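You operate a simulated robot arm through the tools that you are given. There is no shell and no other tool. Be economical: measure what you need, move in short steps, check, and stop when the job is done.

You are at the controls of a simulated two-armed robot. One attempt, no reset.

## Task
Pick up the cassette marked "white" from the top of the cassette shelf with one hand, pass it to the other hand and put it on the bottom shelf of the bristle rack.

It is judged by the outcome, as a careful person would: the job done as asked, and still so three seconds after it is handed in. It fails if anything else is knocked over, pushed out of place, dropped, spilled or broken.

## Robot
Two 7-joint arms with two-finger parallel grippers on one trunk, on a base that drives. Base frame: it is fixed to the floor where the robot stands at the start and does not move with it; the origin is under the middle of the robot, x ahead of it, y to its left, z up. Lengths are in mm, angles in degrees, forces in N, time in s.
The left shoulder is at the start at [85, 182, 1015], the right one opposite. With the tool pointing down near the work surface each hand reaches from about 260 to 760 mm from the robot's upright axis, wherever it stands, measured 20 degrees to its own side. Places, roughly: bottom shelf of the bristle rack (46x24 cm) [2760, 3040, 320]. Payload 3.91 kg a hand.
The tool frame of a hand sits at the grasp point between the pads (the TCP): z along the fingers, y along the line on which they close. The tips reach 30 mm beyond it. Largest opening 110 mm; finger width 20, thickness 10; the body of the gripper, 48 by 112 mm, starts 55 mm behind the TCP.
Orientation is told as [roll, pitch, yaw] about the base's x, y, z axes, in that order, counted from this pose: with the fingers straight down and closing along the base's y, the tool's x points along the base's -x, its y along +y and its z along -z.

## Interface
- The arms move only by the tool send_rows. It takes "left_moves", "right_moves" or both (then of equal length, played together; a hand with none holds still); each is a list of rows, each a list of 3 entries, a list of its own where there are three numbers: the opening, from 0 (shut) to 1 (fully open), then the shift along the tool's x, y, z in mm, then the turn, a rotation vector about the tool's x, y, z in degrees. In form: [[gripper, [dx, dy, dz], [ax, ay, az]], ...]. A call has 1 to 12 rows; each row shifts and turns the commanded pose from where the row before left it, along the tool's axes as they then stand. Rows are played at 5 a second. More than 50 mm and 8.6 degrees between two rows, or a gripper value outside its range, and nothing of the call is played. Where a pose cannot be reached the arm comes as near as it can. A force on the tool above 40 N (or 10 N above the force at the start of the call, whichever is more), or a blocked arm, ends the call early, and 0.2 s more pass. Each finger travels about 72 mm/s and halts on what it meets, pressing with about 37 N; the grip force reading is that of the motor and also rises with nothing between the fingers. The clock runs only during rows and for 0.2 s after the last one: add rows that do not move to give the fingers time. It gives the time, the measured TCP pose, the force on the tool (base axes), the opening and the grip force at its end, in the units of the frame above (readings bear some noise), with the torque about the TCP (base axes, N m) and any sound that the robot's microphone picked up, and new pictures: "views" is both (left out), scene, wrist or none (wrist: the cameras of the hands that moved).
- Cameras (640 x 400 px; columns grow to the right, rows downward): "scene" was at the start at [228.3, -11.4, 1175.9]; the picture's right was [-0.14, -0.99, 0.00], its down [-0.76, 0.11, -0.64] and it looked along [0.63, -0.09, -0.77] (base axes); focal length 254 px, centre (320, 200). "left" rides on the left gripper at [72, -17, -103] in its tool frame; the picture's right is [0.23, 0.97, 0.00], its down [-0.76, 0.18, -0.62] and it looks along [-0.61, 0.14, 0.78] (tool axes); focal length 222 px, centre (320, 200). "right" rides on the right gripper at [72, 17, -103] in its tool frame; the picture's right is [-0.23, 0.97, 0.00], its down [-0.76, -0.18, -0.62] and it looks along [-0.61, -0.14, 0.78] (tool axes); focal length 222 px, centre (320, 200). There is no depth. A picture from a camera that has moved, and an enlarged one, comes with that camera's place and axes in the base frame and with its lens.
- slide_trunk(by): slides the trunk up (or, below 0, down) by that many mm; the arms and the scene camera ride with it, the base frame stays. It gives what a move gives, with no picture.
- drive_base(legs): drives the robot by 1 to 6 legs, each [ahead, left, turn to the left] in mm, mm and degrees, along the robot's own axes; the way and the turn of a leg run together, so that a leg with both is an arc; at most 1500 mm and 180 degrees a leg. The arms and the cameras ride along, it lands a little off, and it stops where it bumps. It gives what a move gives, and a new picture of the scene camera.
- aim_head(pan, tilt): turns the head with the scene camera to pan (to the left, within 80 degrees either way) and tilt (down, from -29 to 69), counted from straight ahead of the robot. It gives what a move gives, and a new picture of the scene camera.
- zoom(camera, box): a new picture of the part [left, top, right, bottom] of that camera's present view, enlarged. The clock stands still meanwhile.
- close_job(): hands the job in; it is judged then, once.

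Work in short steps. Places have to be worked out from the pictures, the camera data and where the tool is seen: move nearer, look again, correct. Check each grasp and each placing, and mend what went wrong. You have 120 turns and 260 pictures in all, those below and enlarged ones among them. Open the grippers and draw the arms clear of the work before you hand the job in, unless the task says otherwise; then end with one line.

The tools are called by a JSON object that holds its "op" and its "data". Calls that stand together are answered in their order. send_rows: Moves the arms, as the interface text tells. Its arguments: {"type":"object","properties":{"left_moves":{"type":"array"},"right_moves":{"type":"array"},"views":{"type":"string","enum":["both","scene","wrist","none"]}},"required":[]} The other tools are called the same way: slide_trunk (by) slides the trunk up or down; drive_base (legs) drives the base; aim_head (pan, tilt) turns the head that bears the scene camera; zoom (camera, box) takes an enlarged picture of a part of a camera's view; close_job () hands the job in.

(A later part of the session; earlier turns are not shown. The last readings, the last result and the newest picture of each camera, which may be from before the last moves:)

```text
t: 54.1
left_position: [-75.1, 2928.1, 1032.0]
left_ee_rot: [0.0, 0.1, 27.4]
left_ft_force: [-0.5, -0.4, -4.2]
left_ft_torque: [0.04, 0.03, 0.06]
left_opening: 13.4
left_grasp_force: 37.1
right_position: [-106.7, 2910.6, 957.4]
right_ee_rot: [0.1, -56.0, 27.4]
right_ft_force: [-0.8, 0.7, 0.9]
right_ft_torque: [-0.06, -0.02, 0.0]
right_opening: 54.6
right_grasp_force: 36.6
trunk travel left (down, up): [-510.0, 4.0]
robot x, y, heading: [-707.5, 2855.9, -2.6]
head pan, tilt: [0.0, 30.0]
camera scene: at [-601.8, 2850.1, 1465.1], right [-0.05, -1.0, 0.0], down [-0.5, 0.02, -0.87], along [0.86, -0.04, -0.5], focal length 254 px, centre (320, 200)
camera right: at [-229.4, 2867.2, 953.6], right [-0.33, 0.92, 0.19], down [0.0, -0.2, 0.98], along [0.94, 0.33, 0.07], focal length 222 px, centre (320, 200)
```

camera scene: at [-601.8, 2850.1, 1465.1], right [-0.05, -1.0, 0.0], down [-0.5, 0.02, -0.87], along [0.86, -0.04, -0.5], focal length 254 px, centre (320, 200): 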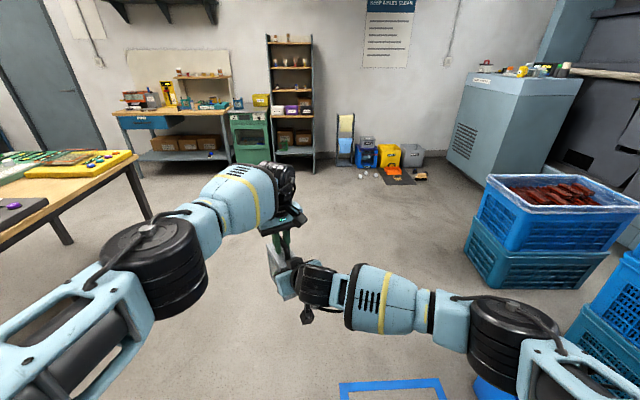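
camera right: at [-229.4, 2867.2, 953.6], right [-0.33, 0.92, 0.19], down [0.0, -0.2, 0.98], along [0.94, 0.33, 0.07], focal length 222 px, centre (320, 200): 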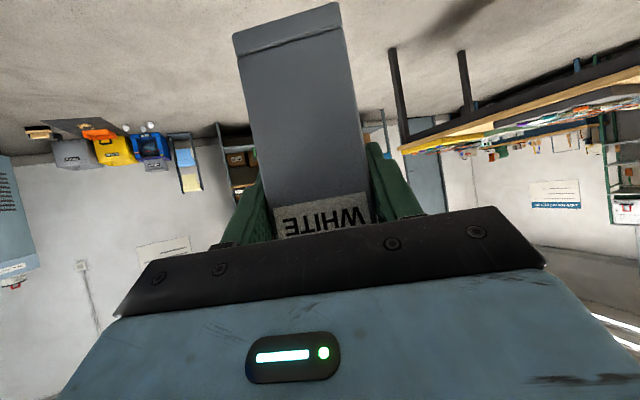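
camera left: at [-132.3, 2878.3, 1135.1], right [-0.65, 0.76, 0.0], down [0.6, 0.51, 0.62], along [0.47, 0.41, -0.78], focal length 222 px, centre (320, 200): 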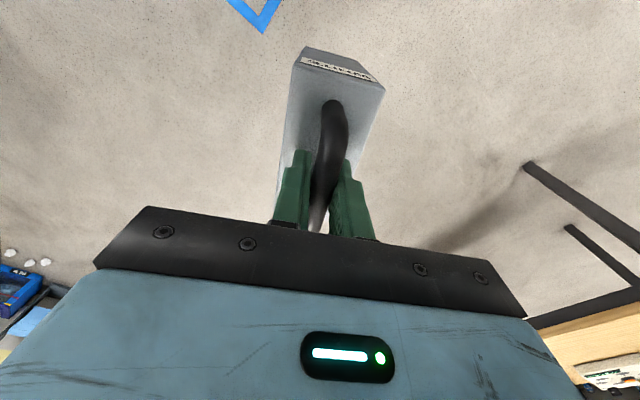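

Right grips the body (54.6 mm, 37 N). I open the left hand and raise it straight up.

{"op": "send_rows", "data": {"left_moves": [[0.3, [0, 0, 0], [0, 0, 0]], [0.5, [0, 0, 0], [0, 0, 0]], [0.5, [0, 0, 0], [0, 0, 0]], [0.5, [0, 0, -30], [0, 0, 0]], [0.5, [0, 0, -40], [0, 0, 0]], [0.5, [0, 0, -40], [0, 0, 0]]]}}

```text
t: 55.5
left_position: [-76.8, 2928.8, 1147.2]
left_ee_rot: [0.0, 0.1, 27.2]
left_ft_force: [0.6, 0.3, -0.2]
left_ft_torque: [-0.01, 0.03, -0.01]
left_opening: 55.3
left_grasp_force: 0.1
right_position: [-108.0, 2909.9, 958.3]
right_ee_rot: [-0.1, -56.1, 27.4]
right_ft_force: [-0.3, -0.3, -0.7]
right_ft_torque: [-0.05, 0.15, -0.01]
right_opening: 54.6
right_grasp_force: 37.2
trunk travel left (down, up): [-510.0, 4.0]
robot x, y, heading: [-704.0, 2856.9, -2.7]
head pan, tilt: [0.0, 30.0]
camera scene: at [-602.8, 2849.6, 1465.3], right [-0.05, -1.0, 0.0], down [-0.5, 0.02, -0.87], along [0.87, -0.04, -0.5], focal length 254 px, centre (320, 200)
camera left: at [-134.7, 2879.6, 1248.5], right [-0.65, 0.76, 0.0], down [0.59, 0.51, 0.62], along [0.47, 0.4, -0.78], focal length 222 px, centre (320, 200)
```

scene: 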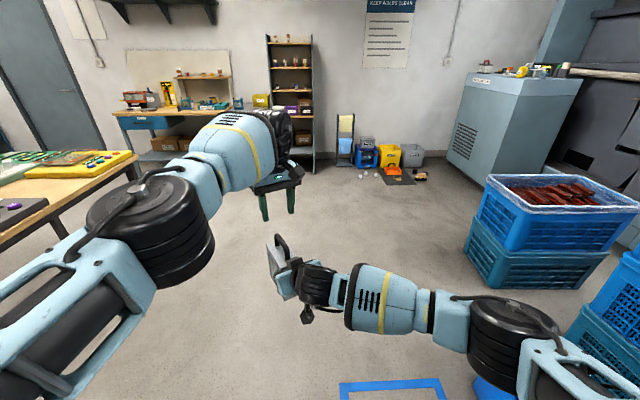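
left: 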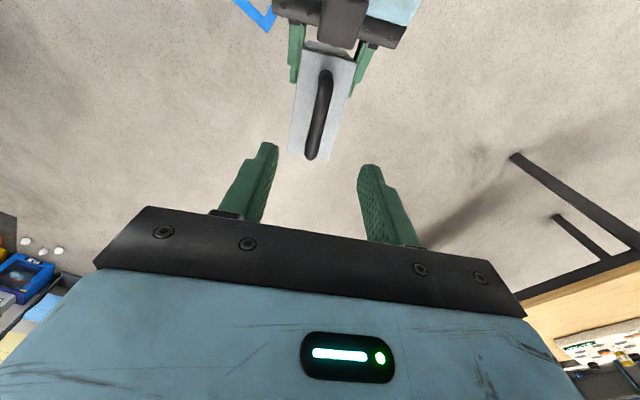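

Handover done: the right hand holds the cassette steadily. I withdraw the left hand, and swing the right hand to yaw 0 and a bit to the right for a straight placing pose.

{"op": "send_rows", "data": {"left_moves": [[0.5, [30, 30, -5], [0, 0, 0]], [0.5, [30, 30, 0], [0, 0, 0]], [0.5, [30, 30, 0], [0, 0, 0]], [0.5, [30, 30, 0], [0, 0, 0]], [0.5, [30, 10, 0], [0, 0, 0]], [0.5, [0, 0, 0], [0, 0, 0]], [0.5, [0, 0, 0], [0, 0, 0]], [0.5, [0, 0, 0], [0, 0, 0]], [0.5, [0, 0, 0], [0, 0, 0]]], "right_moves": [[0, [0, 0, 0], [5.6, 0, 3.775]], [0, [0, 0, 0], [5.6, 0, 3.775]], [0, [0, 0, 0], [5.6, 0, 3.775]], [0, [0, 0, 0], [5.6, 0, 3.775]], [0, [0, -40, 0], [0, 0, 0]], [0, [0, -40, 0], [0, 0, 0]], [0, [0, -40, 0], [0, 0, 0]], [0, [0, -40, 0], [0, 0, 0]], [0, [0, 0, 0], [0, 0, 0]]]}}

```text
t: 57.5
left_position: [-268.2, 2975.1, 1147.4]
left_ee_rot: [0.0, 0.0, 27.4]
left_ft_force: [0.0, 0.6, -0.6]
left_ft_torque: [0.0, 0.02, 0.0]
left_opening: 55.0
left_grasp_force: 0.0
right_position: [-109.5, 2754.2, 955.4]
right_ee_rot: [-0.1, -56.0, 0.5]
right_ft_force: [-0.2, 0.5, 0.8]
right_ft_torque: [0.0, 0.14, 0.0]
right_opening: 54.8
right_grasp_force: 36.9
trunk travel left (down, up): [-510.0, 4.0]
robot x, y, heading: [-709.3, 2857.8, -2.6]
head pan, tilt: [0.0, 30.0]
camera scene: at [-601.7, 2851.3, 1465.1], right [-0.05, -1.0, 0.0], down [-0.5, 0.02, -0.87], along [0.86, -0.04, -0.5], focal length 254 px, centre (320, 200)
camera right: at [-237.1, 2768.7, 952.7], right [0.12, 0.97, 0.19], down [-0.09, -0.18, 0.98], along [0.99, -0.13, 0.07], focal length 222 px, centre (320, 200)
camera left: at [-324.1, 2925.4, 1249.4], right [-0.65, 0.76, 0.0], down [0.59, 0.51, 0.62], along [0.47, 0.4, -0.78], focal length 222 px, centre (320, 200)
```

scene: 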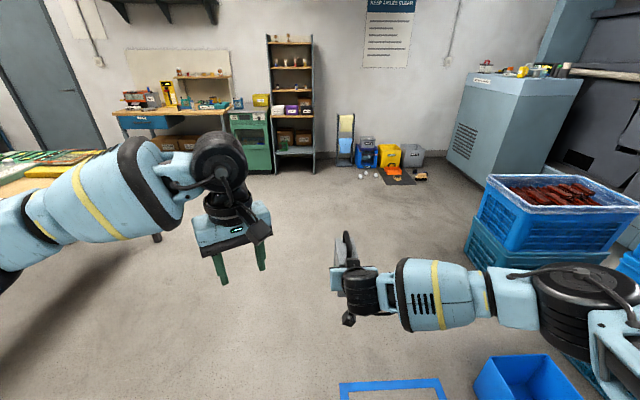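
right: 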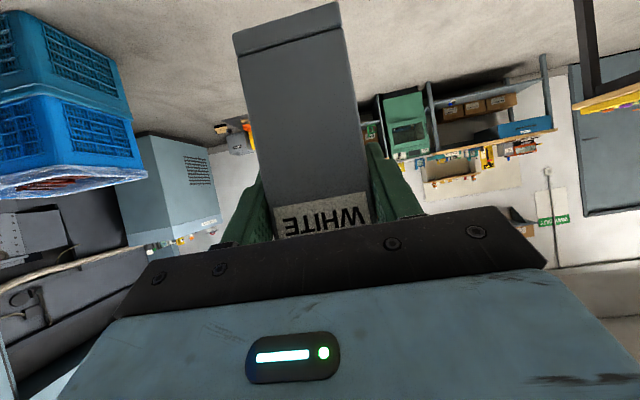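
left: 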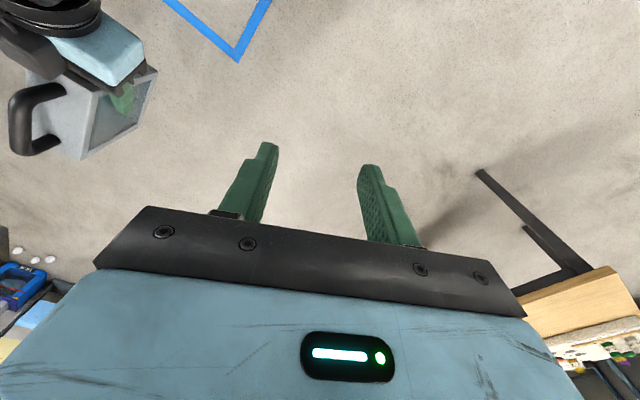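

I drive ahead toward the rack and straighten heading, stopping well short to look.

{"op": "drive_base", "data": {"legs": [[0, 0, 2.6], [1200, 200, 0], [650, 0, 0]]}}

{"op": "slide_trunk", "data": {"by": -235}}

{"op": "aim_head", "data": {"pan": 0, "tilt": 25}}

```text
t: 67.3
left_position: [1572.9, 3218.5, 1146.6]
left_ee_rot: [0.0, 0.1, 30.4]
left_ft_force: [0.4, -0.2, 0.1]
left_ft_torque: [-0.01, 0.0, 0.01]
left_opening: 54.9
left_grasp_force: 0.0
right_position: [1742.7, 3007.2, 956.3]
right_ee_rot: [0.0, -55.9, 3.6]
right_ft_force: [0.6, 0.1, 0.2]
right_ft_torque: [0.02, 0.16, 0.0]
right_opening: 54.9
right_grasp_force: 37.2
trunk travel left (down, up): [-510.0, 4.0]
robot x, y, heading: [1136.2, 3073.8, 0.5]
head pan, tilt: [0.0, 30.0]
camera scene: at [1245.2, 3076.2, 1465.1], right [0.01, -1.0, 0.0], down [-0.5, 0.0, -0.87], along [0.87, 0.01, -0.5], focal length 254 px, centre (320, 200)
```

scene: 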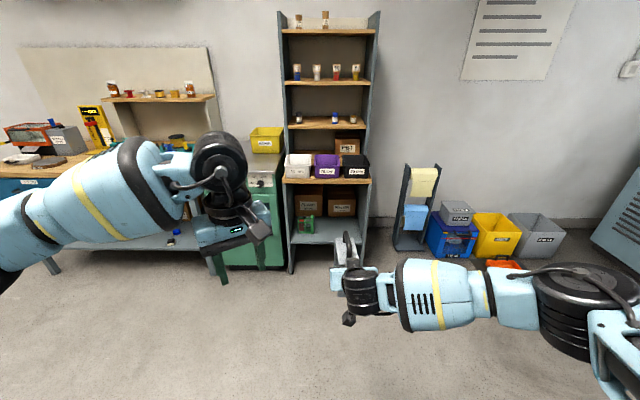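

```text
t: 69.7
left_position: [1572.4, 3217.6, 911.5]
left_ee_rot: [0.0, 0.0, 30.5]
left_ft_force: [0.5, 0.0, 0.3]
left_ft_torque: [0.01, 0.02, -0.02]
left_opening: 55.0
left_grasp_force: 0.0
right_position: [1742.8, 3006.1, 721.8]
right_ee_rot: [-0.2, -56.0, 3.7]
right_ft_force: [-0.9, -0.7, -0.4]
right_ft_torque: [-0.03, 0.16, 0.01]
right_opening: 54.7
right_grasp_force: 37.0
trunk travel left (down, up): [-275.0, 239.0]
robot x, y, heading: [1143.1, 3073.5, 0.4]
head pan, tilt: [0.0, 30.0]
```

```text
t: 70.4
left_position: [1573.3, 3218.5, 911.2]
left_ee_rot: [0.0, 0.0, 30.5]
left_ft_force: [0.3, -0.1, 0.0]
left_ft_torque: [-0.03, 0.01, -0.01]
left_opening: 55.1
left_grasp_force: 0.1
right_position: [1743.0, 3006.4, 721.0]
right_ee_rot: [0.0, -56.0, 3.6]
right_ft_force: [0.7, 0.6, 0.2]
right_ft_torque: [-0.01, 0.16, -0.01]
right_opening: 54.7
right_grasp_force: 36.7
trunk travel left (down, up): [-275.0, 239.0]
robot x, y, heading: [1139.7, 3076.2, 0.5]
head pan, tilt: [0.0, 25.0]
camera scene: at [1383.7, 3077.5, 1213.6], right [0.01, -1.0, 0.0], down [-0.42, 0.0, -0.91], along [0.91, 0.01, -0.42], focal length 254 px, centre (320, 200)
```

scene: 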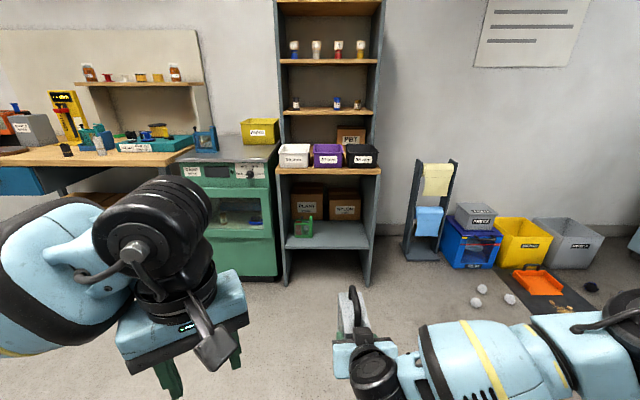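

The rack's bottom shelf is visible with two boxes at the back and a green item at left. I zoom in.

{"op": "zoom", "data": {"camera": "scene", "box": [260, 150, 400, 300]}}

```text
2.67 times, centred on (330, 225) of scene
camera zoom: at [1383.7, 3077.5, 1213.6], right [0.01, -1.0, 0.0], down [-0.42, 0.0, -0.91], along [0.91, 0.01, -0.42], focal length 676 px, centre (293, 133)
```

zoom: 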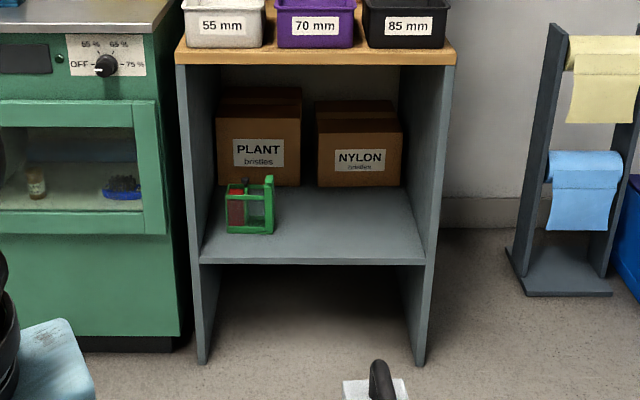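

Shelf front edge at x≈2648, inner y≈2796–3302; green item at y≈3141–3250; boxes at the back x≈2960. Target: cassette centre ≈[2745, 2965]. I straighten yaw, pull the left hand in and up, lower the trunk and drive closer.

{"op": "send_rows", "data": {"left_moves": [[0.5, [19, 34, -27], [0, 0, 0]], [0.5, [19, 34, -27], [0, 0, 0]], [0.5, [19, 34, -27], [0, 0, 0]], [0.5, [0, 0, 0], [0, 0, 0]]], "right_moves": [[0, [0, 0, 0], [3, 0, 2]], [0, [0, 0, 0], [0, 0, 0]], [0, [0, 0, 0], [0, 0, 0]], [0, [0, 0, 0], [0, 0, 0]]], "views": "none"}}

{"op": "slide_trunk", "data": {"by": -270}}

{"op": "drive_base", "data": {"legs": [[700, -35, 0]]}}

{"op": "aim_head", "data": {"pan": -5, "tilt": 35}}

```text
t: 71.4
left_position: [1470.0, 3278.7, 991.6]
left_ee_rot: [0.1, 0.0, 30.5]
left_ft_force: [1.1, 0.6, -0.7]
left_ft_torque: [0.02, 0.02, 0.02]
left_opening: 54.9
left_grasp_force: 0.0
right_position: [1742.1, 3005.3, 719.9]
right_ee_rot: [-0.1, -55.9, -0.1]
right_ft_force: [-0.7, 0.4, -0.2]
right_ft_torque: [-0.01, 0.16, 0.03]
right_opening: 55.1
right_grasp_force: 37.1
trunk travel left (down, up): [-275.0, 239.0]
robot x, y, heading: [1144.5, 3071.1, 0.6]
head pan, tilt: [0.0, 25.0]
```

```text
t: 74.2
left_position: [1473.1, 3276.1, 728.6]
left_ee_rot: [0.0, 0.0, 30.4]
left_ft_force: [0.6, 0.7, -0.1]
left_ft_torque: [0.01, -0.01, -0.01]
left_opening: 54.8
left_grasp_force: 0.1
right_position: [1741.5, 3006.7, 451.0]
right_ee_rot: [-0.1, -56.0, 0.0]
right_ft_force: [0.1, 0.3, 0.0]
right_ft_torque: [0.01, 0.14, 0.0]
right_opening: 54.9
right_grasp_force: 37.5
trunk travel left (down, up): [-5.0, 509.0]
robot x, y, heading: [1141.8, 3076.2, 0.3]
head pan, tilt: [0.0, 25.0]
```

```text
t: 78.0
left_position: [2183.7, 3247.5, 728.4]
left_ee_rot: [0.0, 0.0, 30.3]
left_ft_force: [-0.1, 0.3, 0.1]
left_ft_torque: [0.0, -0.02, 0.02]
left_opening: 54.9
left_grasp_force: 0.0
right_position: [2451.8, 2977.0, 450.6]
right_ee_rot: [-0.1, -56.0, -0.1]
right_ft_force: [0.7, -0.3, -0.3]
right_ft_torque: [0.0, 0.18, -0.01]
right_opening: 54.8
right_grasp_force: 37.6
trunk travel left (down, up): [-5.0, 509.0]
robot x, y, heading: [1843.1, 3051.4, 0.3]
head pan, tilt: [0.0, 25.0]
camera scene: at [2186.0, 3048.8, 925.8], right [0.01, -1.0, 0.0], down [-0.42, 0.0, -0.91], along [0.91, 0.01, -0.42], focal length 254 px, centre (320, 200)
```

scene: 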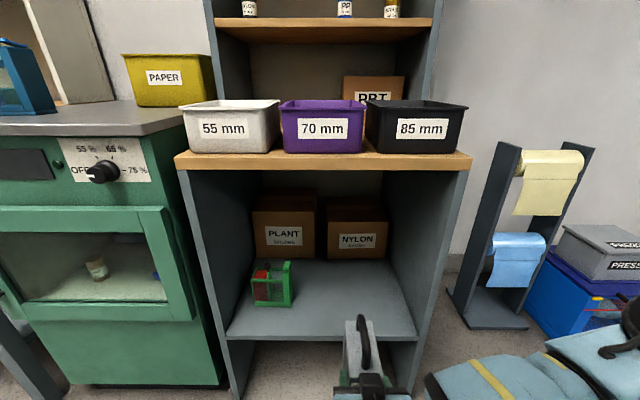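

```text
t: 78.8
left_position: [2183.1, 3247.0, 729.6]
left_ee_rot: [0.0, 0.0, 30.4]
left_ft_force: [0.0, 1.4, 0.8]
left_ft_torque: [0.02, -0.01, 0.0]
left_opening: 55.0
left_grasp_force: 0.1
right_position: [2449.6, 2976.0, 451.1]
right_ee_rot: [-0.1, -55.9, -0.2]
right_ft_force: [0.5, 0.2, 0.3]
right_ft_torque: [-0.01, 0.14, 0.01]
right_opening: 54.7
right_grasp_force: 37.0
trunk travel left (down, up): [-5.0, 509.0]
robot x, y, heading: [1848.1, 3046.8, 0.3]
head pan, tilt: [-5.0, 35.0]
camera scene: at [2181.6, 3041.1, 910.1], right [-0.08, -1.0, 0.0], down [-0.57, 0.05, -0.82], along [0.82, -0.07, -0.57], focal length 254 px, centre (320, 200)
```

scene: 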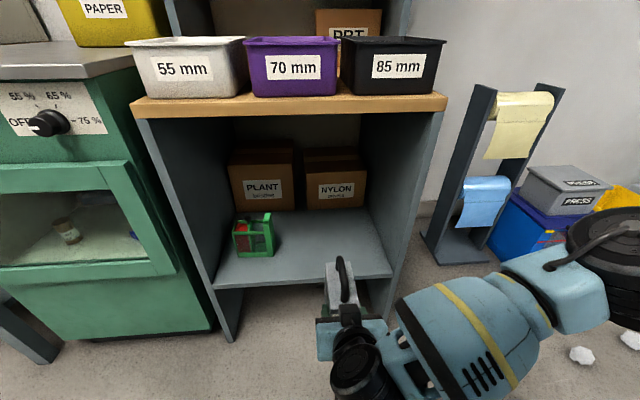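

Estimates agree (shelf z≈320–345, front x≈2620–2645, cassette y-range 2949–3003 well free). I raise the cassette 25 mm for margin and drive 200 mm in.

{"op": "send_rows", "data": {"right_moves": [[0, [-20.7, 0, -14], [0, 0, 0]], [0, [0, 0, 0], [0, 0, 0]]], "views": "none"}}

{"op": "drive_base", "data": {"legs": [[100, 0, 0]]}}

{"op": "aim_head", "data": {"pan": -8, "tilt": 45}}

```text
t: 79.3
left_position: [2183.1, 3245.9, 728.3]
left_ee_rot: [0.0, 0.0, 30.4]
left_ft_force: [0.0, 0.8, 0.6]
left_ft_torque: [0.01, 0.01, 0.0]
left_opening: 55.1
left_grasp_force: 0.0
right_position: [2451.4, 2974.8, 474.5]
right_ee_rot: [-0.1, -56.0, -0.2]
right_ft_force: [0.0, 0.7, -0.4]
right_ft_torque: [-0.03, 0.14, -0.01]
right_opening: 54.8
right_grasp_force: 37.3
trunk travel left (down, up): [-5.0, 509.0]
robot x, y, heading: [1845.0, 3048.1, 0.4]
head pan, tilt: [-5.0, 35.0]
```

```text
t: 80.5
left_position: [2283.0, 3248.2, 727.7]
left_ee_rot: [-0.1, 0.0, 30.4]
left_ft_force: [0.1, 1.0, -0.6]
left_ft_torque: [-0.02, 0.02, -0.01]
left_opening: 55.0
left_grasp_force: 0.1
right_position: [2551.6, 2975.8, 475.8]
right_ee_rot: [-0.1, -56.1, -0.1]
right_ft_force: [0.7, -1.0, 0.4]
right_ft_torque: [0.02, 0.15, 0.0]
right_opening: 54.8
right_grasp_force: 37.1
trunk travel left (down, up): [-5.0, 509.0]
robot x, y, heading: [1950.2, 3044.4, 0.4]
head pan, tilt: [-5.0, 35.0]
camera scene: at [2282.3, 3042.2, 910.0], right [-0.08, -1.0, 0.0], down [-0.57, 0.05, -0.82], along [0.82, -0.06, -0.57], focal length 254 px, centre (320, 200)
```

scene: 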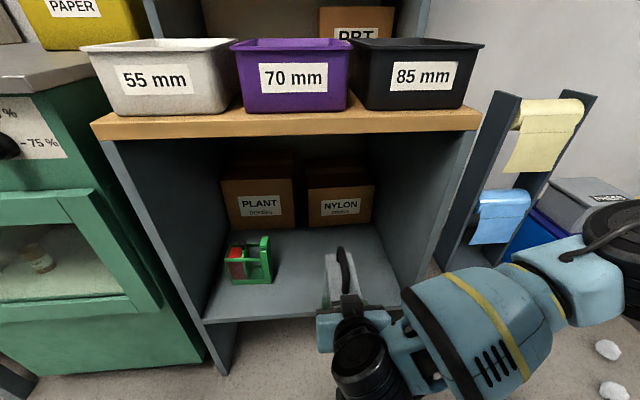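

```text
t: 81.2
left_position: [2283.7, 3248.0, 728.6]
left_ee_rot: [0.0, 0.0, 30.4]
left_ft_force: [0.5, 0.7, 0.3]
left_ft_torque: [-0.01, 0.01, -0.04]
left_opening: 54.9
left_grasp_force: 0.0
right_position: [2552.9, 2975.7, 474.5]
right_ee_rot: [0.0, -55.9, -0.1]
right_ft_force: [-1.1, 0.5, -0.5]
right_ft_torque: [0.01, 0.14, 0.0]
right_opening: 54.7
right_grasp_force: 36.9
trunk travel left (down, up): [-5.0, 509.0]
robot x, y, heading: [1949.6, 3046.7, 0.3]
head pan, tilt: [-8.0, 45.0]
camera scene: at [2275.0, 3038.5, 895.3], right [-0.13, -0.99, 0.0], down [-0.7, 0.09, -0.71], along [0.7, -0.09, -0.71], focal length 254 px, centre (320, 200)
```

scene: 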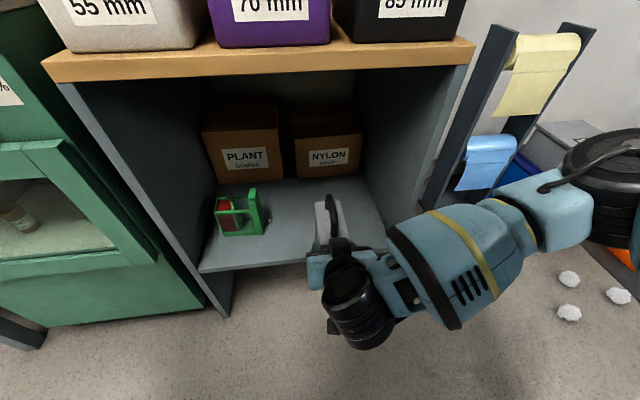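

There's room, but the right elbow nears the towel stand, so I extend the arm itself 100 mm into the rack.

{"op": "send_rows", "data": {"right_moves": [[0, [-14, 0, 20.7], [0, 0, 0]], [0, [-14, 0, 20.7], [0, 0, 0]], [0, [-14, 0, 20.7], [0, 0, 0]], [0, [-14, 0, 20.7], [0, 0, 0]], [0, [0, 0, 0], [0, 0, 0]]]}}

```text
t: 82.4
left_position: [2283.9, 3247.1, 727.9]
left_ee_rot: [0.0, 0.0, 30.6]
left_ft_force: [0.2, -0.6, -0.1]
left_ft_torque: [-0.02, 0.03, -0.03]
left_opening: 55.2
left_grasp_force: 0.0
right_position: [2653.1, 2976.0, 474.2]
right_ee_rot: [-0.1, -55.9, -0.2]
right_ft_force: [0.3, 0.7, 1.3]
right_ft_torque: [-0.01, 0.14, -0.03]
right_opening: 55.0
right_grasp_force: 37.4
trunk travel left (down, up): [-5.0, 509.0]
robot x, y, heading: [1951.9, 3047.5, 0.5]
head pan, tilt: [-8.0, 45.0]
camera scene: at [2275.0, 3038.5, 895.2], right [-0.13, -0.99, 0.0], down [-0.7, 0.09, -0.71], along [0.7, -0.09, -0.71], focal length 254 px, centre (320, 200)
camera right: at [2524.8, 2992.2, 470.7], right [0.13, 0.97, 0.19], down [-0.09, -0.18, 0.98], along [0.99, -0.14, 0.06], focal length 222 px, centre (320, 200)
```

scene: 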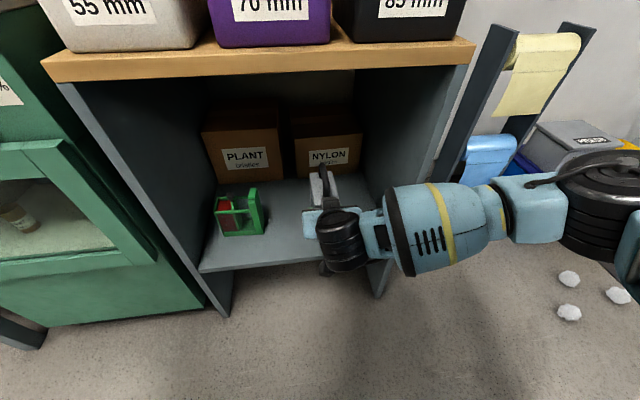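
right: 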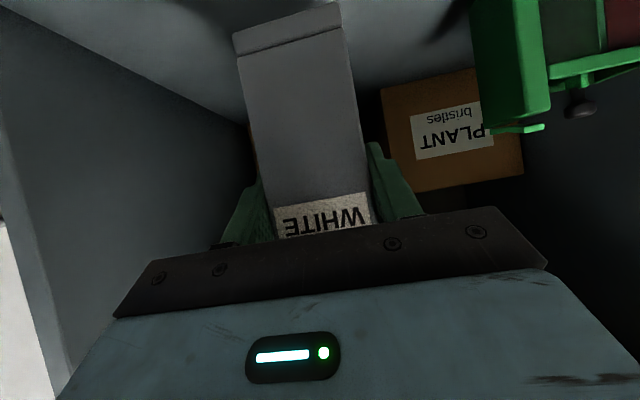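

The forearm runs close in front of the rack's right side panel; I zoom to judge the clearance.

{"op": "zoom", "data": {"camera": "scene", "box": [290, 150, 490, 310]}}

```text
2.50 times, centred on (390, 230) of scene
camera zoom: at [2275.0, 3038.5, 895.2], right [-0.13, -0.99, 0.0], down [-0.7, 0.09, -0.71], along [0.7, -0.09, -0.71], focal length 634 px, centre (145, 125)
```

zoom: 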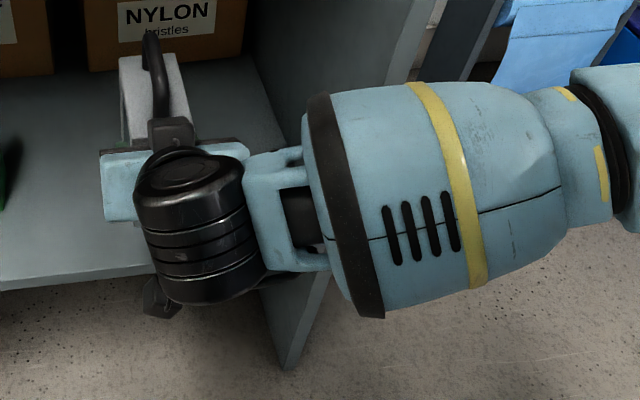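

Too tight to go further this way. I back out 350 mm, then shift the hand inward with +30° relative yaw so that with the robot turned 30° right the forearm comes from behind instead of across the panel.

{"op": "drive_base", "data": {"legs": [[-350, 0, 0]]}}

{"op": "send_rows", "data": {"right_moves": [[0, [12.7, 36.8, -18.9], [0, 0, 0]], [0, [12.7, 36.8, -18.9], [0, 0, 0]], [0, [12.7, 36.8, -18.9], [0, 0, 0]], [0, [12.7, 36.8, -18.9], [0, 0, 0]], [0, [0, 0, 0], [-6.2, 0, -4.2]], [0, [0, 0, 0], [-6.2, 0, -4.2]], [0, [0, 0, 0], [-6.2, 0, -4.2]], [0, [0, 0, 0], [-6.2, 0, -4.2]], [0, [0, 0, 0], [0, 0, 0]]], "left_moves": [[0.5, [-5.5, 34.4, -20], [0, 0, 0]], [0.5, [-5.5, 34.4, -20], [0, 0, 0]], [0.5, [-5.5, 34.4, -20], [0, 0, 0]], [0.5, [-5.5, 34.4, -20], [0, 0, 0]], [0.5, [0, 0, 0], [0, 0, 0]], [0.5, [0, 0, 0], [0, 0, 0]], [0.5, [0, 0, 0], [0, 0, 0]], [0.5, [0, 0, 0], [0, 0, 0]], [0.5, [0, 0, 0], [0, 0, 0]]], "views": "scene"}}

```text
t: 84.7
left_position: [1941.0, 3244.5, 729.1]
left_ee_rot: [0.0, 0.0, 30.2]
left_ft_force: [-0.7, 0.2, -0.3]
left_ft_torque: [0.0, -0.03, 0.03]
left_opening: 55.0
left_grasp_force: 0.0
right_position: [2309.2, 2969.8, 474.8]
right_ee_rot: [-0.1, -56.0, -0.3]
right_ft_force: [0.2, 0.7, 0.0]
right_ft_torque: [0.0, 0.17, -0.02]
right_opening: 54.7
right_grasp_force: 37.5
trunk travel left (down, up): [-5.0, 509.0]
robot x, y, heading: [1605.8, 3046.5, 0.2]
head pan, tilt: [-8.0, 45.0]
camera scene: at [1931.7, 3035.0, 895.3], right [-0.13, -0.99, 0.0], down [-0.7, 0.09, -0.71], along [0.7, -0.09, -0.71], focal length 254 px, centre (320, 200)
```

scene: 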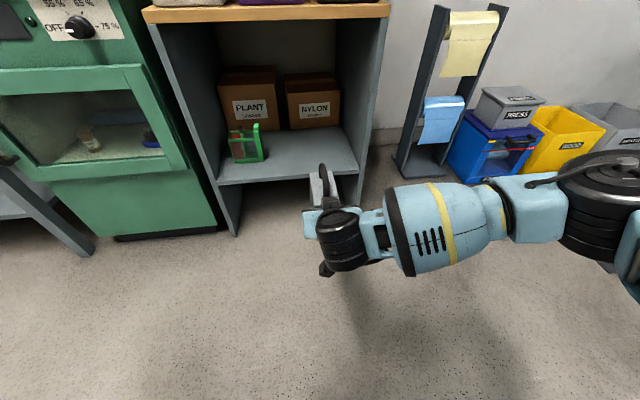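

```text
t: 86.7
left_position: [1888.7, 3346.6, 784.3]
left_ee_rot: [0.0, 0.1, 30.3]
left_ft_force: [-0.4, -0.5, -0.2]
left_ft_torque: [0.02, -0.02, 0.0]
left_opening: 55.0
left_grasp_force: 0.0
left hand out of reach, approached as far as the arm can: row 4
right_position: [2218.9, 3118.4, 475.6]
right_ee_rot: [-0.3, -55.9, 29.8]
right_ft_force: [-0.2, -0.4, 0.2]
right_ft_torque: [-0.05, 0.17, -0.01]
right_opening: 54.8
right_grasp_force: 36.9
trunk travel left (down, up): [-5.0, 509.0]
robot x, y, heading: [1608.5, 3046.6, 0.0]
head pan, tilt: [-8.0, 45.0]
camera scene: at [1931.7, 3035.1, 895.2], right [-0.13, -0.99, 0.0], down [-0.7, 0.09, -0.71], along [0.7, -0.09, -0.71], focal length 254 px, centre (320, 200)
```

scene: 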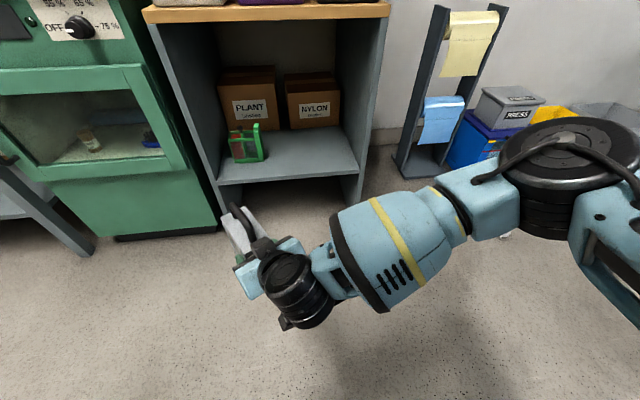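

The elbow still points forward-right that way; stretching the arm further should swing the forearm rearward instead. I undo the yaw and extend the hand to about 850 mm ahead, still short of the rack.

{"op": "send_rows", "data": {"right_moves": [[0, [0, 0, 0], [6.2, 0, 4.2]], [0, [0, 0, 0], [6.2, 0, 4.2]], [0, [0, 0, 0], [6.2, 0, 4.2]], [0, [0, 0, 0], [6.2, 0, 4.2]], [0, [-19.2, -21, 28.4], [0, 0, 0]], [0, [-19.2, -21, 28.4], [0, 0, 0]], [0, [-19.2, -21, 28.4], [0, 0, 0]], [0, [-19.2, -21, 28.4], [0, 0, 0]], [0, [-19.2, -21, 28.4], [0, 0, 0]], [0, [-19.2, -21, 28.4], [0, 0, 0]], [0, [-19.2, -21, 28.4], [0, 0, 0]], [0, [0, 0, 0], [0, 0, 0]]]}}

```text
t: 89.3
left_position: [1888.9, 3346.6, 785.1]
left_ee_rot: [0.0, 0.0, 30.3]
left_ft_force: [-0.6, -0.4, -0.7]
left_ft_torque: [-0.04, 0.01, -0.02]
left_opening: 54.8
left_grasp_force: 0.0
right_position: [2457.4, 2971.7, 473.9]
right_ee_rot: [0.0, -56.0, -0.3]
right_ft_force: [0.2, 0.0, -0.5]
right_ft_torque: [0.02, 0.16, 0.02]
right_opening: 54.7
right_grasp_force: 37.3
trunk travel left (down, up): [-5.0, 509.0]
robot x, y, heading: [1605.1, 3047.6, 0.4]
head pan, tilt: [-8.0, 45.0]
camera scene: at [1931.8, 3035.0, 895.2], right [-0.13, -0.99, 0.0], down [-0.7, 0.09, -0.71], along [0.7, -0.09, -0.71], focal length 254 px, centre (320, 200)
camera right: at [2330.0, 2987.9, 470.1], right [0.13, 0.97, 0.19], down [-0.09, -0.18, 0.98], along [0.99, -0.15, 0.06], focal length 222 px, centre (320, 200)
```

scene: 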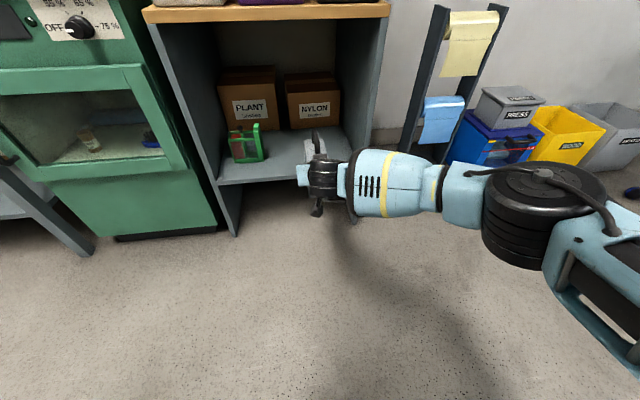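
right: 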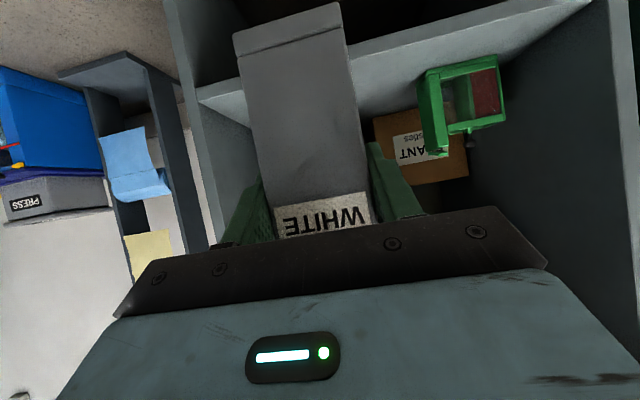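

The forearm now trails back. I stretch 60 mm more, then drive so the cassette goes in at y≈3005 (still ~60 mm of finger clearance to the green item).

{"op": "send_rows", "data": {"right_moves": [[0, [-16.8, 0, 24.9], [0, 0, 0]], [0, [-16.8, 0, 24.9], [0, 0, 0]], [0, [0, 0, 0], [0, 0, 0]]], "views": "none"}}

{"op": "drive_base", "data": {"legs": [[0, 28, 0], [90, 0, 0]]}}

```text
t: 90.1
left_position: [1889.2, 3344.7, 785.6]
left_ee_rot: [0.0, 0.0, 30.3]
left_ft_force: [0.0, -0.8, 0.2]
left_ft_torque: [0.0, 0.02, -0.01]
left_opening: 54.9
left_grasp_force: 0.1
right_position: [2508.7, 2969.7, 474.4]
right_ee_rot: [-0.1, -55.9, -0.3]
right_ft_force: [0.4, -0.4, 0.4]
right_ft_torque: [-0.03, 0.1, -0.02]
right_opening: 54.8
right_grasp_force: 37.3
right hand out of reach, approached as far as the arm can: row 2
trunk travel left (down, up): [-5.0, 509.0]
robot x, y, heading: [1606.6, 3044.6, -0.0]
head pan, tilt: [-8.0, 45.0]
```

```text
t: 91.7
left_position: [1977.8, 3372.5, 785.6]
left_ee_rot: [-0.1, 0.0, 30.1]
left_ft_force: [1.0, 0.0, -0.3]
left_ft_torque: [-0.02, 0.0, 0.0]
left_opening: 55.0
left_grasp_force: 0.0
right_position: [2597.4, 2996.4, 474.6]
right_ee_rot: [-0.1, -55.9, -0.4]
right_ft_force: [-0.3, 0.8, -0.5]
right_ft_torque: [-0.02, 0.14, -0.01]
right_opening: 54.7
right_grasp_force: 37.1
trunk travel left (down, up): [-5.0, 509.0]
robot x, y, heading: [1694.6, 3070.8, 0.2]
head pan, tilt: [-8.0, 45.0]
camera scene: at [2020.4, 3062.6, 895.1], right [-0.14, -0.99, 0.0], down [-0.7, 0.1, -0.71], along [0.7, -0.1, -0.71], focal length 254 px, centre (320, 200)
```

scene: 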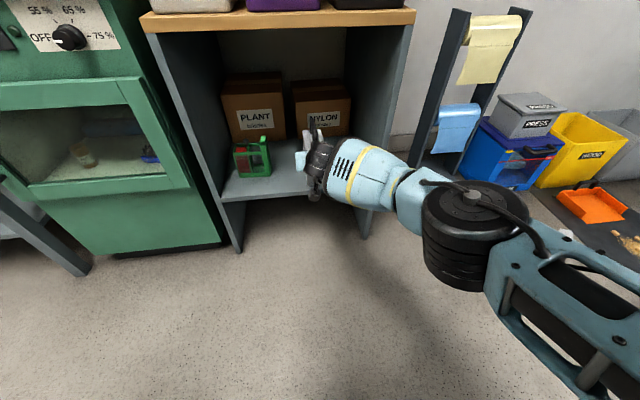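

Good arm shape. I pull the hand back 43 mm to regain reach for lowering, then drive 150 mm in (TCP x≈2704).

{"op": "send_rows", "data": {"right_moves": [[0, [24, 0, -35.6], [0, 0, 0]], [0, [0, 0, 0], [0, 0, 0]]], "views": "none"}}

{"op": "drive_base", "data": {"legs": [[80, 0, 0]]}}

{"op": "zoom", "data": {"camera": "right", "box": [0, 0, 640, 400]}}

```text
t: 92.3
left_position: [1977.0, 3373.3, 786.0]
left_ee_rot: [0.0, 0.0, 30.1]
left_ft_force: [0.5, -0.1, -0.1]
left_ft_torque: [0.04, -0.03, -0.02]
left_opening: 55.0
left_grasp_force: 0.0
right_position: [2553.5, 2996.4, 475.4]
right_ee_rot: [0.0, -55.9, -0.5]
right_ft_force: [0.1, -0.7, -0.4]
right_ft_torque: [0.05, 0.19, 0.02]
right_opening: 55.0
right_grasp_force: 36.7
trunk travel left (down, up): [-5.0, 509.0]
robot x, y, heading: [1695.8, 3074.5, 0.1]
head pan, tilt: [-8.0, 45.0]
```

```text
t: 93.3
left_position: [2058.2, 3373.4, 784.8]
left_ee_rot: [0.0, 0.0, 30.1]
left_ft_force: [-0.3, 0.1, 0.0]
left_ft_torque: [0.02, 0.03, 0.03]
left_opening: 55.0
left_grasp_force: 0.0
right_position: [2633.3, 2996.4, 474.6]
right_ee_rot: [-0.1, -55.9, -0.4]
right_ft_force: [0.2, 0.2, 0.6]
right_ft_torque: [-0.01, 0.17, -0.01]
right_opening: 54.6
right_grasp_force: 36.8
trunk travel left (down, up): [-5.0, 509.0]
robot x, y, heading: [1773.8, 3075.0, 0.4]
head pan, tilt: [-8.0, 45.0]
camera scene: at [2099.8, 3062.8, 895.1], right [-0.14, -0.99, 0.0], down [-0.7, 0.1, -0.71], along [0.7, -0.1, -0.71], focal length 254 px, centre (320, 200)
```

scene: 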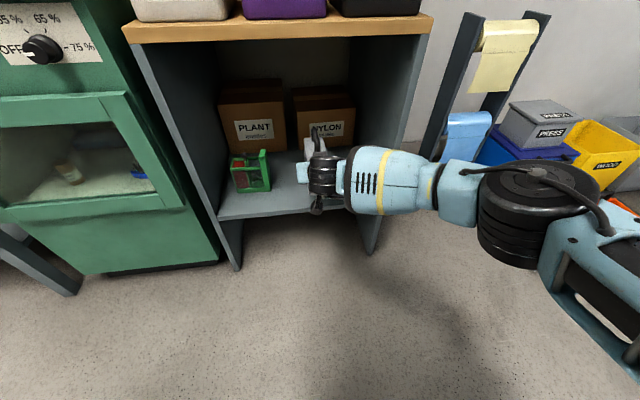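

```text
1.00 times, centred on (320, 200) of right (not enlarged: the box is as wide or as high as the picture)
camera zoom: at [2505.0, 3014.5, 471.1], right [0.14, 0.97, 0.19], down [-0.09, -0.18, 0.98], along [0.99, -0.15, 0.06], focal length 222 px, centre (320, 200)
```

zoom: 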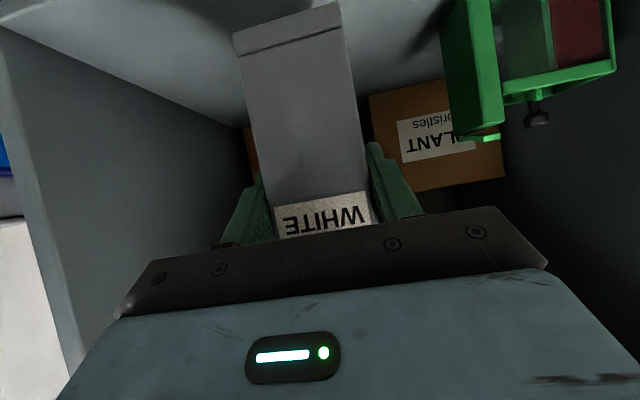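

Lowering 30 mm and reaching 20 mm further stretches the arm again; then I drive the last 50 mm.

{"op": "send_rows", "data": {"right_moves": [[0, [12.5, 0, 8.5], [0, 0, 0]], [0, [12.5, 0, 8.5], [0, 0, 0]], [0, [-11, 0, 16.6], [0, 0, 0]], [0, [0, 0, 0], [0, 0, 0]]], "views": "none"}}

{"op": "drive_base", "data": {"legs": [[50, 0, 0]]}}

{"op": "zoom", "data": {"camera": "scene", "box": [210, 80, 450, 280]}}

{"op": "zoom", "data": {"camera": "right", "box": [0, 0, 640, 400]}}

```text
t: 94.3
left_position: [2057.0, 3372.7, 784.7]
left_ee_rot: [0.0, 0.1, 30.1]
left_ft_force: [-0.3, 0.3, -0.3]
left_ft_torque: [-0.02, -0.01, 0.04]
left_opening: 55.1
left_grasp_force: 0.0
right_position: [2654.2, 2996.5, 445.3]
right_ee_rot: [0.1, -55.9, -0.4]
right_ft_force: [0.8, 0.3, 1.0]
right_ft_torque: [0.0, 0.2, 0.04]
right_opening: 54.7
right_grasp_force: 37.0
trunk travel left (down, up): [-5.0, 509.0]
robot x, y, heading: [1771.1, 3074.3, 0.1]
head pan, tilt: [-8.0, 45.0]
```

```text
t: 95.3
left_position: [2106.7, 3374.1, 785.8]
left_ee_rot: [0.0, 0.1, 30.1]
left_ft_force: [0.0, 0.4, -0.3]
left_ft_torque: [0.0, -0.02, -0.02]
left_opening: 54.9
left_grasp_force: 0.1
right_position: [2704.1, 2996.8, 446.8]
right_ee_rot: [-0.1, -56.0, -0.4]
right_ft_force: [0.4, 0.4, 0.8]
right_ft_torque: [0.0, 0.13, 0.02]
right_opening: 54.8
right_grasp_force: 36.9
trunk travel left (down, up): [-5.0, 509.0]
robot x, y, heading: [1819.9, 3076.0, -0.0]
head pan, tilt: [-8.0, 45.0]
camera scene: at [2149.3, 3063.0, 895.1], right [-0.14, -0.99, 0.0], down [-0.7, 0.1, -0.71], along [0.7, -0.1, -0.71], focal length 254 px, centre (320, 200)
```

scene: 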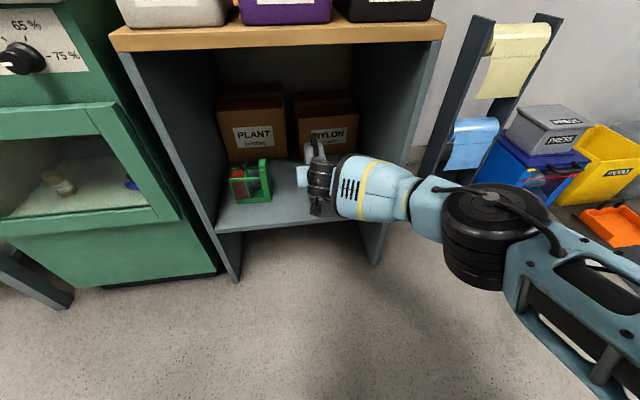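

```text
2.00 times, centred on (330, 180) of scene
camera zoom: at [2149.3, 3063.0, 895.1], right [-0.14, -0.99, 0.0], down [-0.7, 0.1, -0.71], along [0.7, -0.1, -0.71], focal length 507 px, centre (300, 240)
```

zoom: 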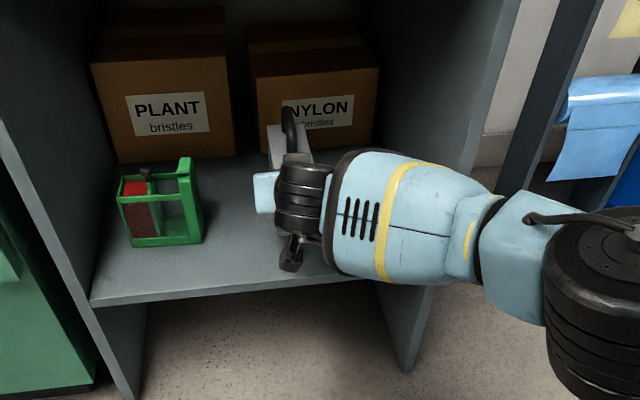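

```text
1.00 times, centred on (320, 200) of right (not enlarged: the box is as wide or as high as the picture)
camera zoom: at [2576.4, 3014.7, 442.2], right [0.14, 0.97, 0.19], down [-0.09, -0.18, 0.98], along [0.99, -0.15, 0.06], focal length 222 px, centre (320, 200)
```

zoom: 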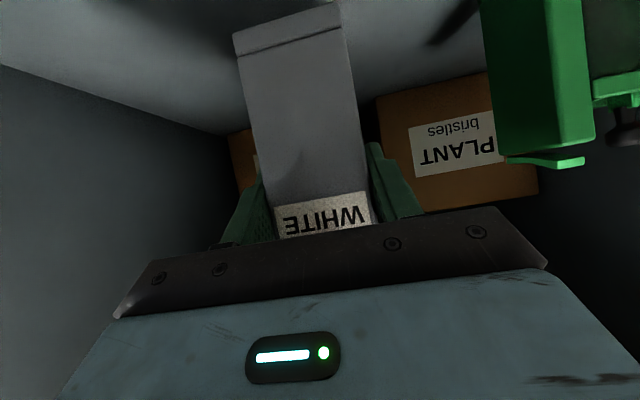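

The cassette is above the shelf at x≈2685–2795, y≈2970–3024, bottom ≈365. I lower in small steps, watching force.

{"op": "send_rows", "data": {"right_moves": [[0, [8.3, 0, 5.6], [0, 0, 0]], [0, [4.15, 0, 2.8], [0, 0, 0]], [0, [4.15, 0, 2.8], [0, 0, 0]], [0, [0, 0, 0], [0, 0, 0]]]}}

```text
t: 96.3
left_position: [2108.1, 3373.5, 785.9]
left_ee_rot: [0.0, 0.0, 30.1]
left_ft_force: [0.3, 1.2, 0.2]
left_ft_torque: [0.0, -0.02, 0.01]
left_opening: 54.9
left_grasp_force: 0.0
right_position: [2704.3, 2998.0, 424.1]
right_ee_rot: [-0.2, -55.9, -0.3]
right_ft_force: [-0.2, -0.5, -0.6]
right_ft_torque: [0.01, 0.13, -0.03]
right_opening: 54.7
right_grasp_force: 37.1
trunk travel left (down, up): [-5.0, 509.0]
robot x, y, heading: [1823.7, 3074.2, 0.1]
head pan, tilt: [-8.0, 45.0]
camera scene: at [2149.1, 3063.0, 895.2], right [-0.14, -0.99, 0.0], down [-0.7, 0.1, -0.71], along [0.7, -0.1, -0.71], focal length 254 px, centre (320, 200)
camera right: at [2575.8, 3014.9, 421.9], right [0.14, 0.97, 0.19], down [-0.09, -0.18, 0.98], along [0.99, -0.15, 0.06], focal length 222 px, centre (320, 200)
```

scene: 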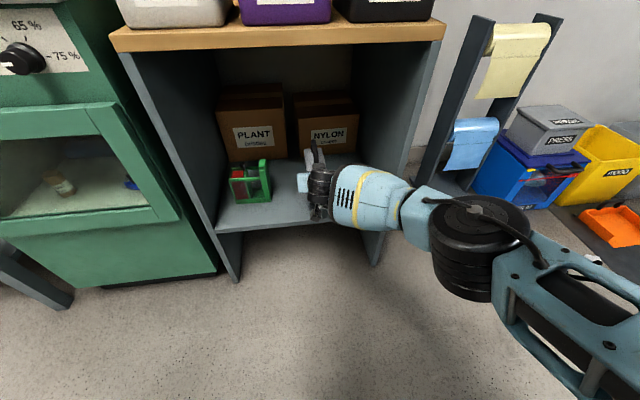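
right: 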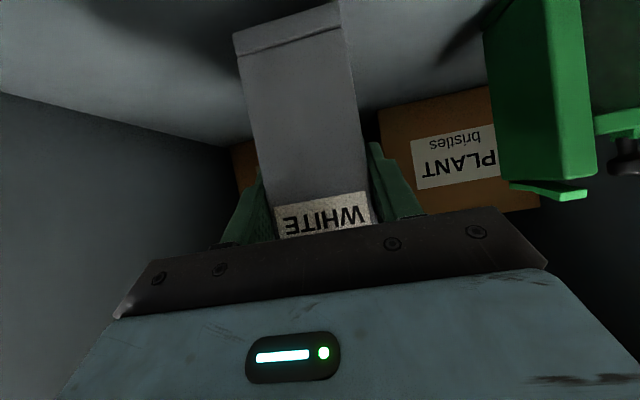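

No contact yet (bottom ≈343). Continue down in 4 mm steps.

{"op": "send_rows", "data": {"right_moves": [[0, [3.3, 0, 2.2], [0, 0, 0]], [0, [3.3, 0, 2.2], [0, 0, 0]], [0, [3.3, 0, 2.2], [0, 0, 0]], [0, [0, 0, 0], [0, 0, 0]]], "views": "wrist"}}

```text
t: 97.3
left_position: [2108.4, 3373.7, 786.6]
left_ee_rot: [-0.1, -0.1, 30.1]
left_ft_force: [0.1, 0.1, -0.5]
left_ft_torque: [0.01, -0.01, 0.0]
left_opening: 55.2
left_grasp_force: 0.0
right_position: [2701.7, 2998.5, 412.9]
right_ee_rot: [-0.1, -55.9, -0.4]
right_ft_force: [-0.3, -0.8, 0.3]
right_ft_torque: [0.0, 0.14, 0.01]
right_opening: 54.7
right_grasp_force: 37.2
trunk travel left (down, up): [-5.0, 509.0]
robot x, y, heading: [1820.8, 3073.5, 0.2]
head pan, tilt: [-8.0, 45.0]
camera right: at [2575.7, 3014.7, 410.0], right [0.14, 0.97, 0.19], down [-0.09, -0.18, 0.98], along [0.99, -0.15, 0.06], focal length 222 px, centre (320, 200)
```

right: 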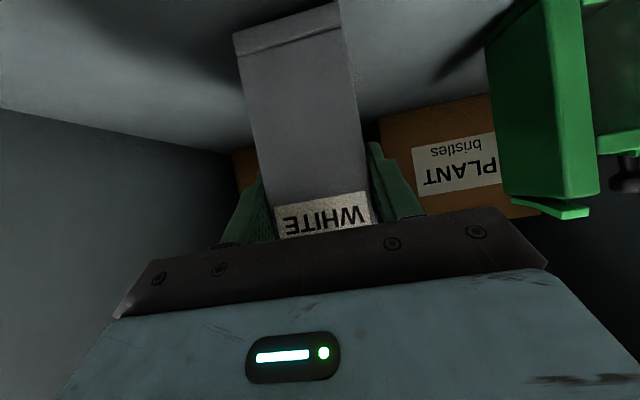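

Still free (bottom ≈331). Continue in 3 mm steps.

{"op": "send_rows", "data": {"right_moves": [[0, [2.5, 0, 1.7], [0, 0, 0]], [0, [2.5, 0, 1.7], [0, 0, 0]], [0, [0, 0, 0], [0, 0, 0]]], "views": "none"}}

```text
t: 98.1
left_position: [2107.1, 3373.7, 786.3]
left_ee_rot: [0.0, 0.0, 30.2]
left_ft_force: [0.4, -0.5, 0.1]
left_ft_torque: [-0.01, -0.04, -0.02]
left_opening: 55.1
left_grasp_force: 0.1
right_position: [2704.1, 2996.9, 407.8]
right_ee_rot: [0.0, -55.9, -0.5]
right_ft_force: [-0.3, 0.8, 0.6]
right_ft_torque: [0.0, 0.17, 0.02]
right_opening: 54.9
right_grasp_force: 37.4
trunk travel left (down, up): [-5.0, 509.0]
robot x, y, heading: [1820.8, 3077.1, 0.0]
head pan, tilt: [-8.0, 45.0]
```

Still no contact; 2 mm steps now.

{"op": "send_rows", "data": {"right_moves": [[0, [1.66, 0, 1.12], [0, 0, 0]], [0, [1.66, 0, 1.12], [0, 0, 0]], [0, [1.66, 0, 1.12], [0, 0, 0]], [0, [0, 0, 0], [0, 0, 0]]], "views": "wrist"}}

```text
t: 99.1
left_position: [2105.2, 3373.6, 787.4]
left_ee_rot: [0.0, 0.0, 30.2]
left_ft_force: [-0.5, 0.8, 0.2]
left_ft_torque: [0.0, 0.02, 0.01]
left_opening: 54.9
left_grasp_force: 0.0
right_position: [2703.2, 2997.6, 405.0]
right_ee_rot: [-0.1, -56.1, -0.4]
right_ft_force: [-4.0, -1.3, 17.7]
right_ft_torque: [0.35, -1.13, 0.0]
right_opening: 55.0
right_grasp_force: 36.5
trunk travel left (down, up): [-5.0, 509.0]
robot x, y, heading: [1821.8, 3071.6, 0.3]
head pan, tilt: [-8.0, 45.0]
camera right: at [2576.1, 3014.8, 401.4], right [0.13, 0.97, 0.19], down [-0.1, -0.18, 0.98], along [0.99, -0.15, 0.07], focal length 222 px, centre (320, 200)
```

right: 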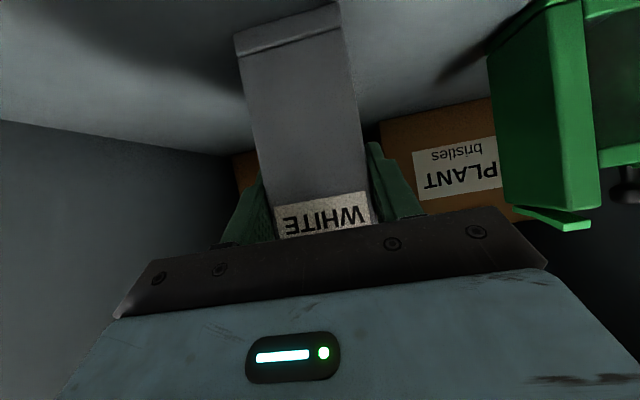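

Contact: 17.7 N up at bottom ≈323 mm, matching the shelf. I ease the press 2 mm and open the gripper slowly.

{"op": "send_rows", "data": {"right_moves": [[0, [-1.66, 0, -1.12], [0, 0, 0]], [0.52, [0, 0, 0], [0, 0, 0]], [0.6, [0, 0, 0], [0, 0, 0]], [0.75, [0, 0, 0], [0, 0, 0]], [0.75, [0, 0, 0], [0, 0, 0]]], "views": "both"}}

```text
t: 100.3
left_position: [2106.6, 3374.3, 785.8]
left_ee_rot: [0.0, 0.0, 30.1]
left_ft_force: [0.8, -0.6, -0.6]
left_ft_torque: [0.02, -0.01, -0.01]
left_opening: 55.1
left_grasp_force: 0.0
right_position: [2704.0, 2996.7, 404.6]
right_ee_rot: [-0.1, -55.8, -0.3]
right_ft_force: [-0.1, -0.2, -0.3]
right_ft_torque: [-0.02, -0.01, 0.01]
right_opening: 82.5
right_grasp_force: 0.0
trunk travel left (down, up): [-5.0, 509.0]
robot x, y, heading: [1824.3, 3075.3, 0.3]
head pan, tilt: [-8.0, 45.0]
camera scene: at [2148.7, 3063.0, 895.3], right [-0.14, -0.99, 0.0], down [-0.7, 0.1, -0.71], along [0.7, -0.1, -0.71], focal length 254 px, centre (320, 200)
camera right: at [2576.1, 3014.5, 400.6], right [0.14, 0.97, 0.19], down [-0.09, -0.18, 0.98], along [0.99, -0.15, 0.06], focal length 222 px, centre (320, 200)
```

scene: 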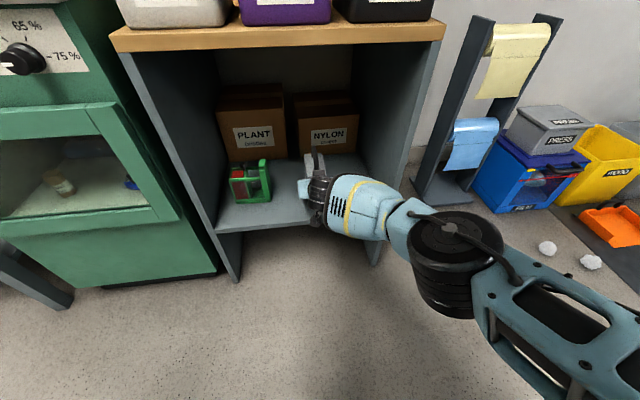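
right: 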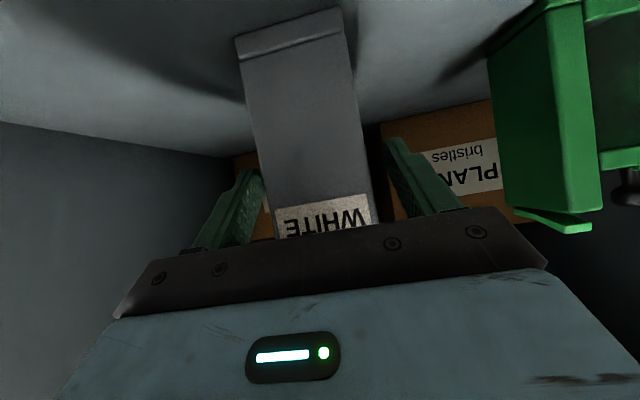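

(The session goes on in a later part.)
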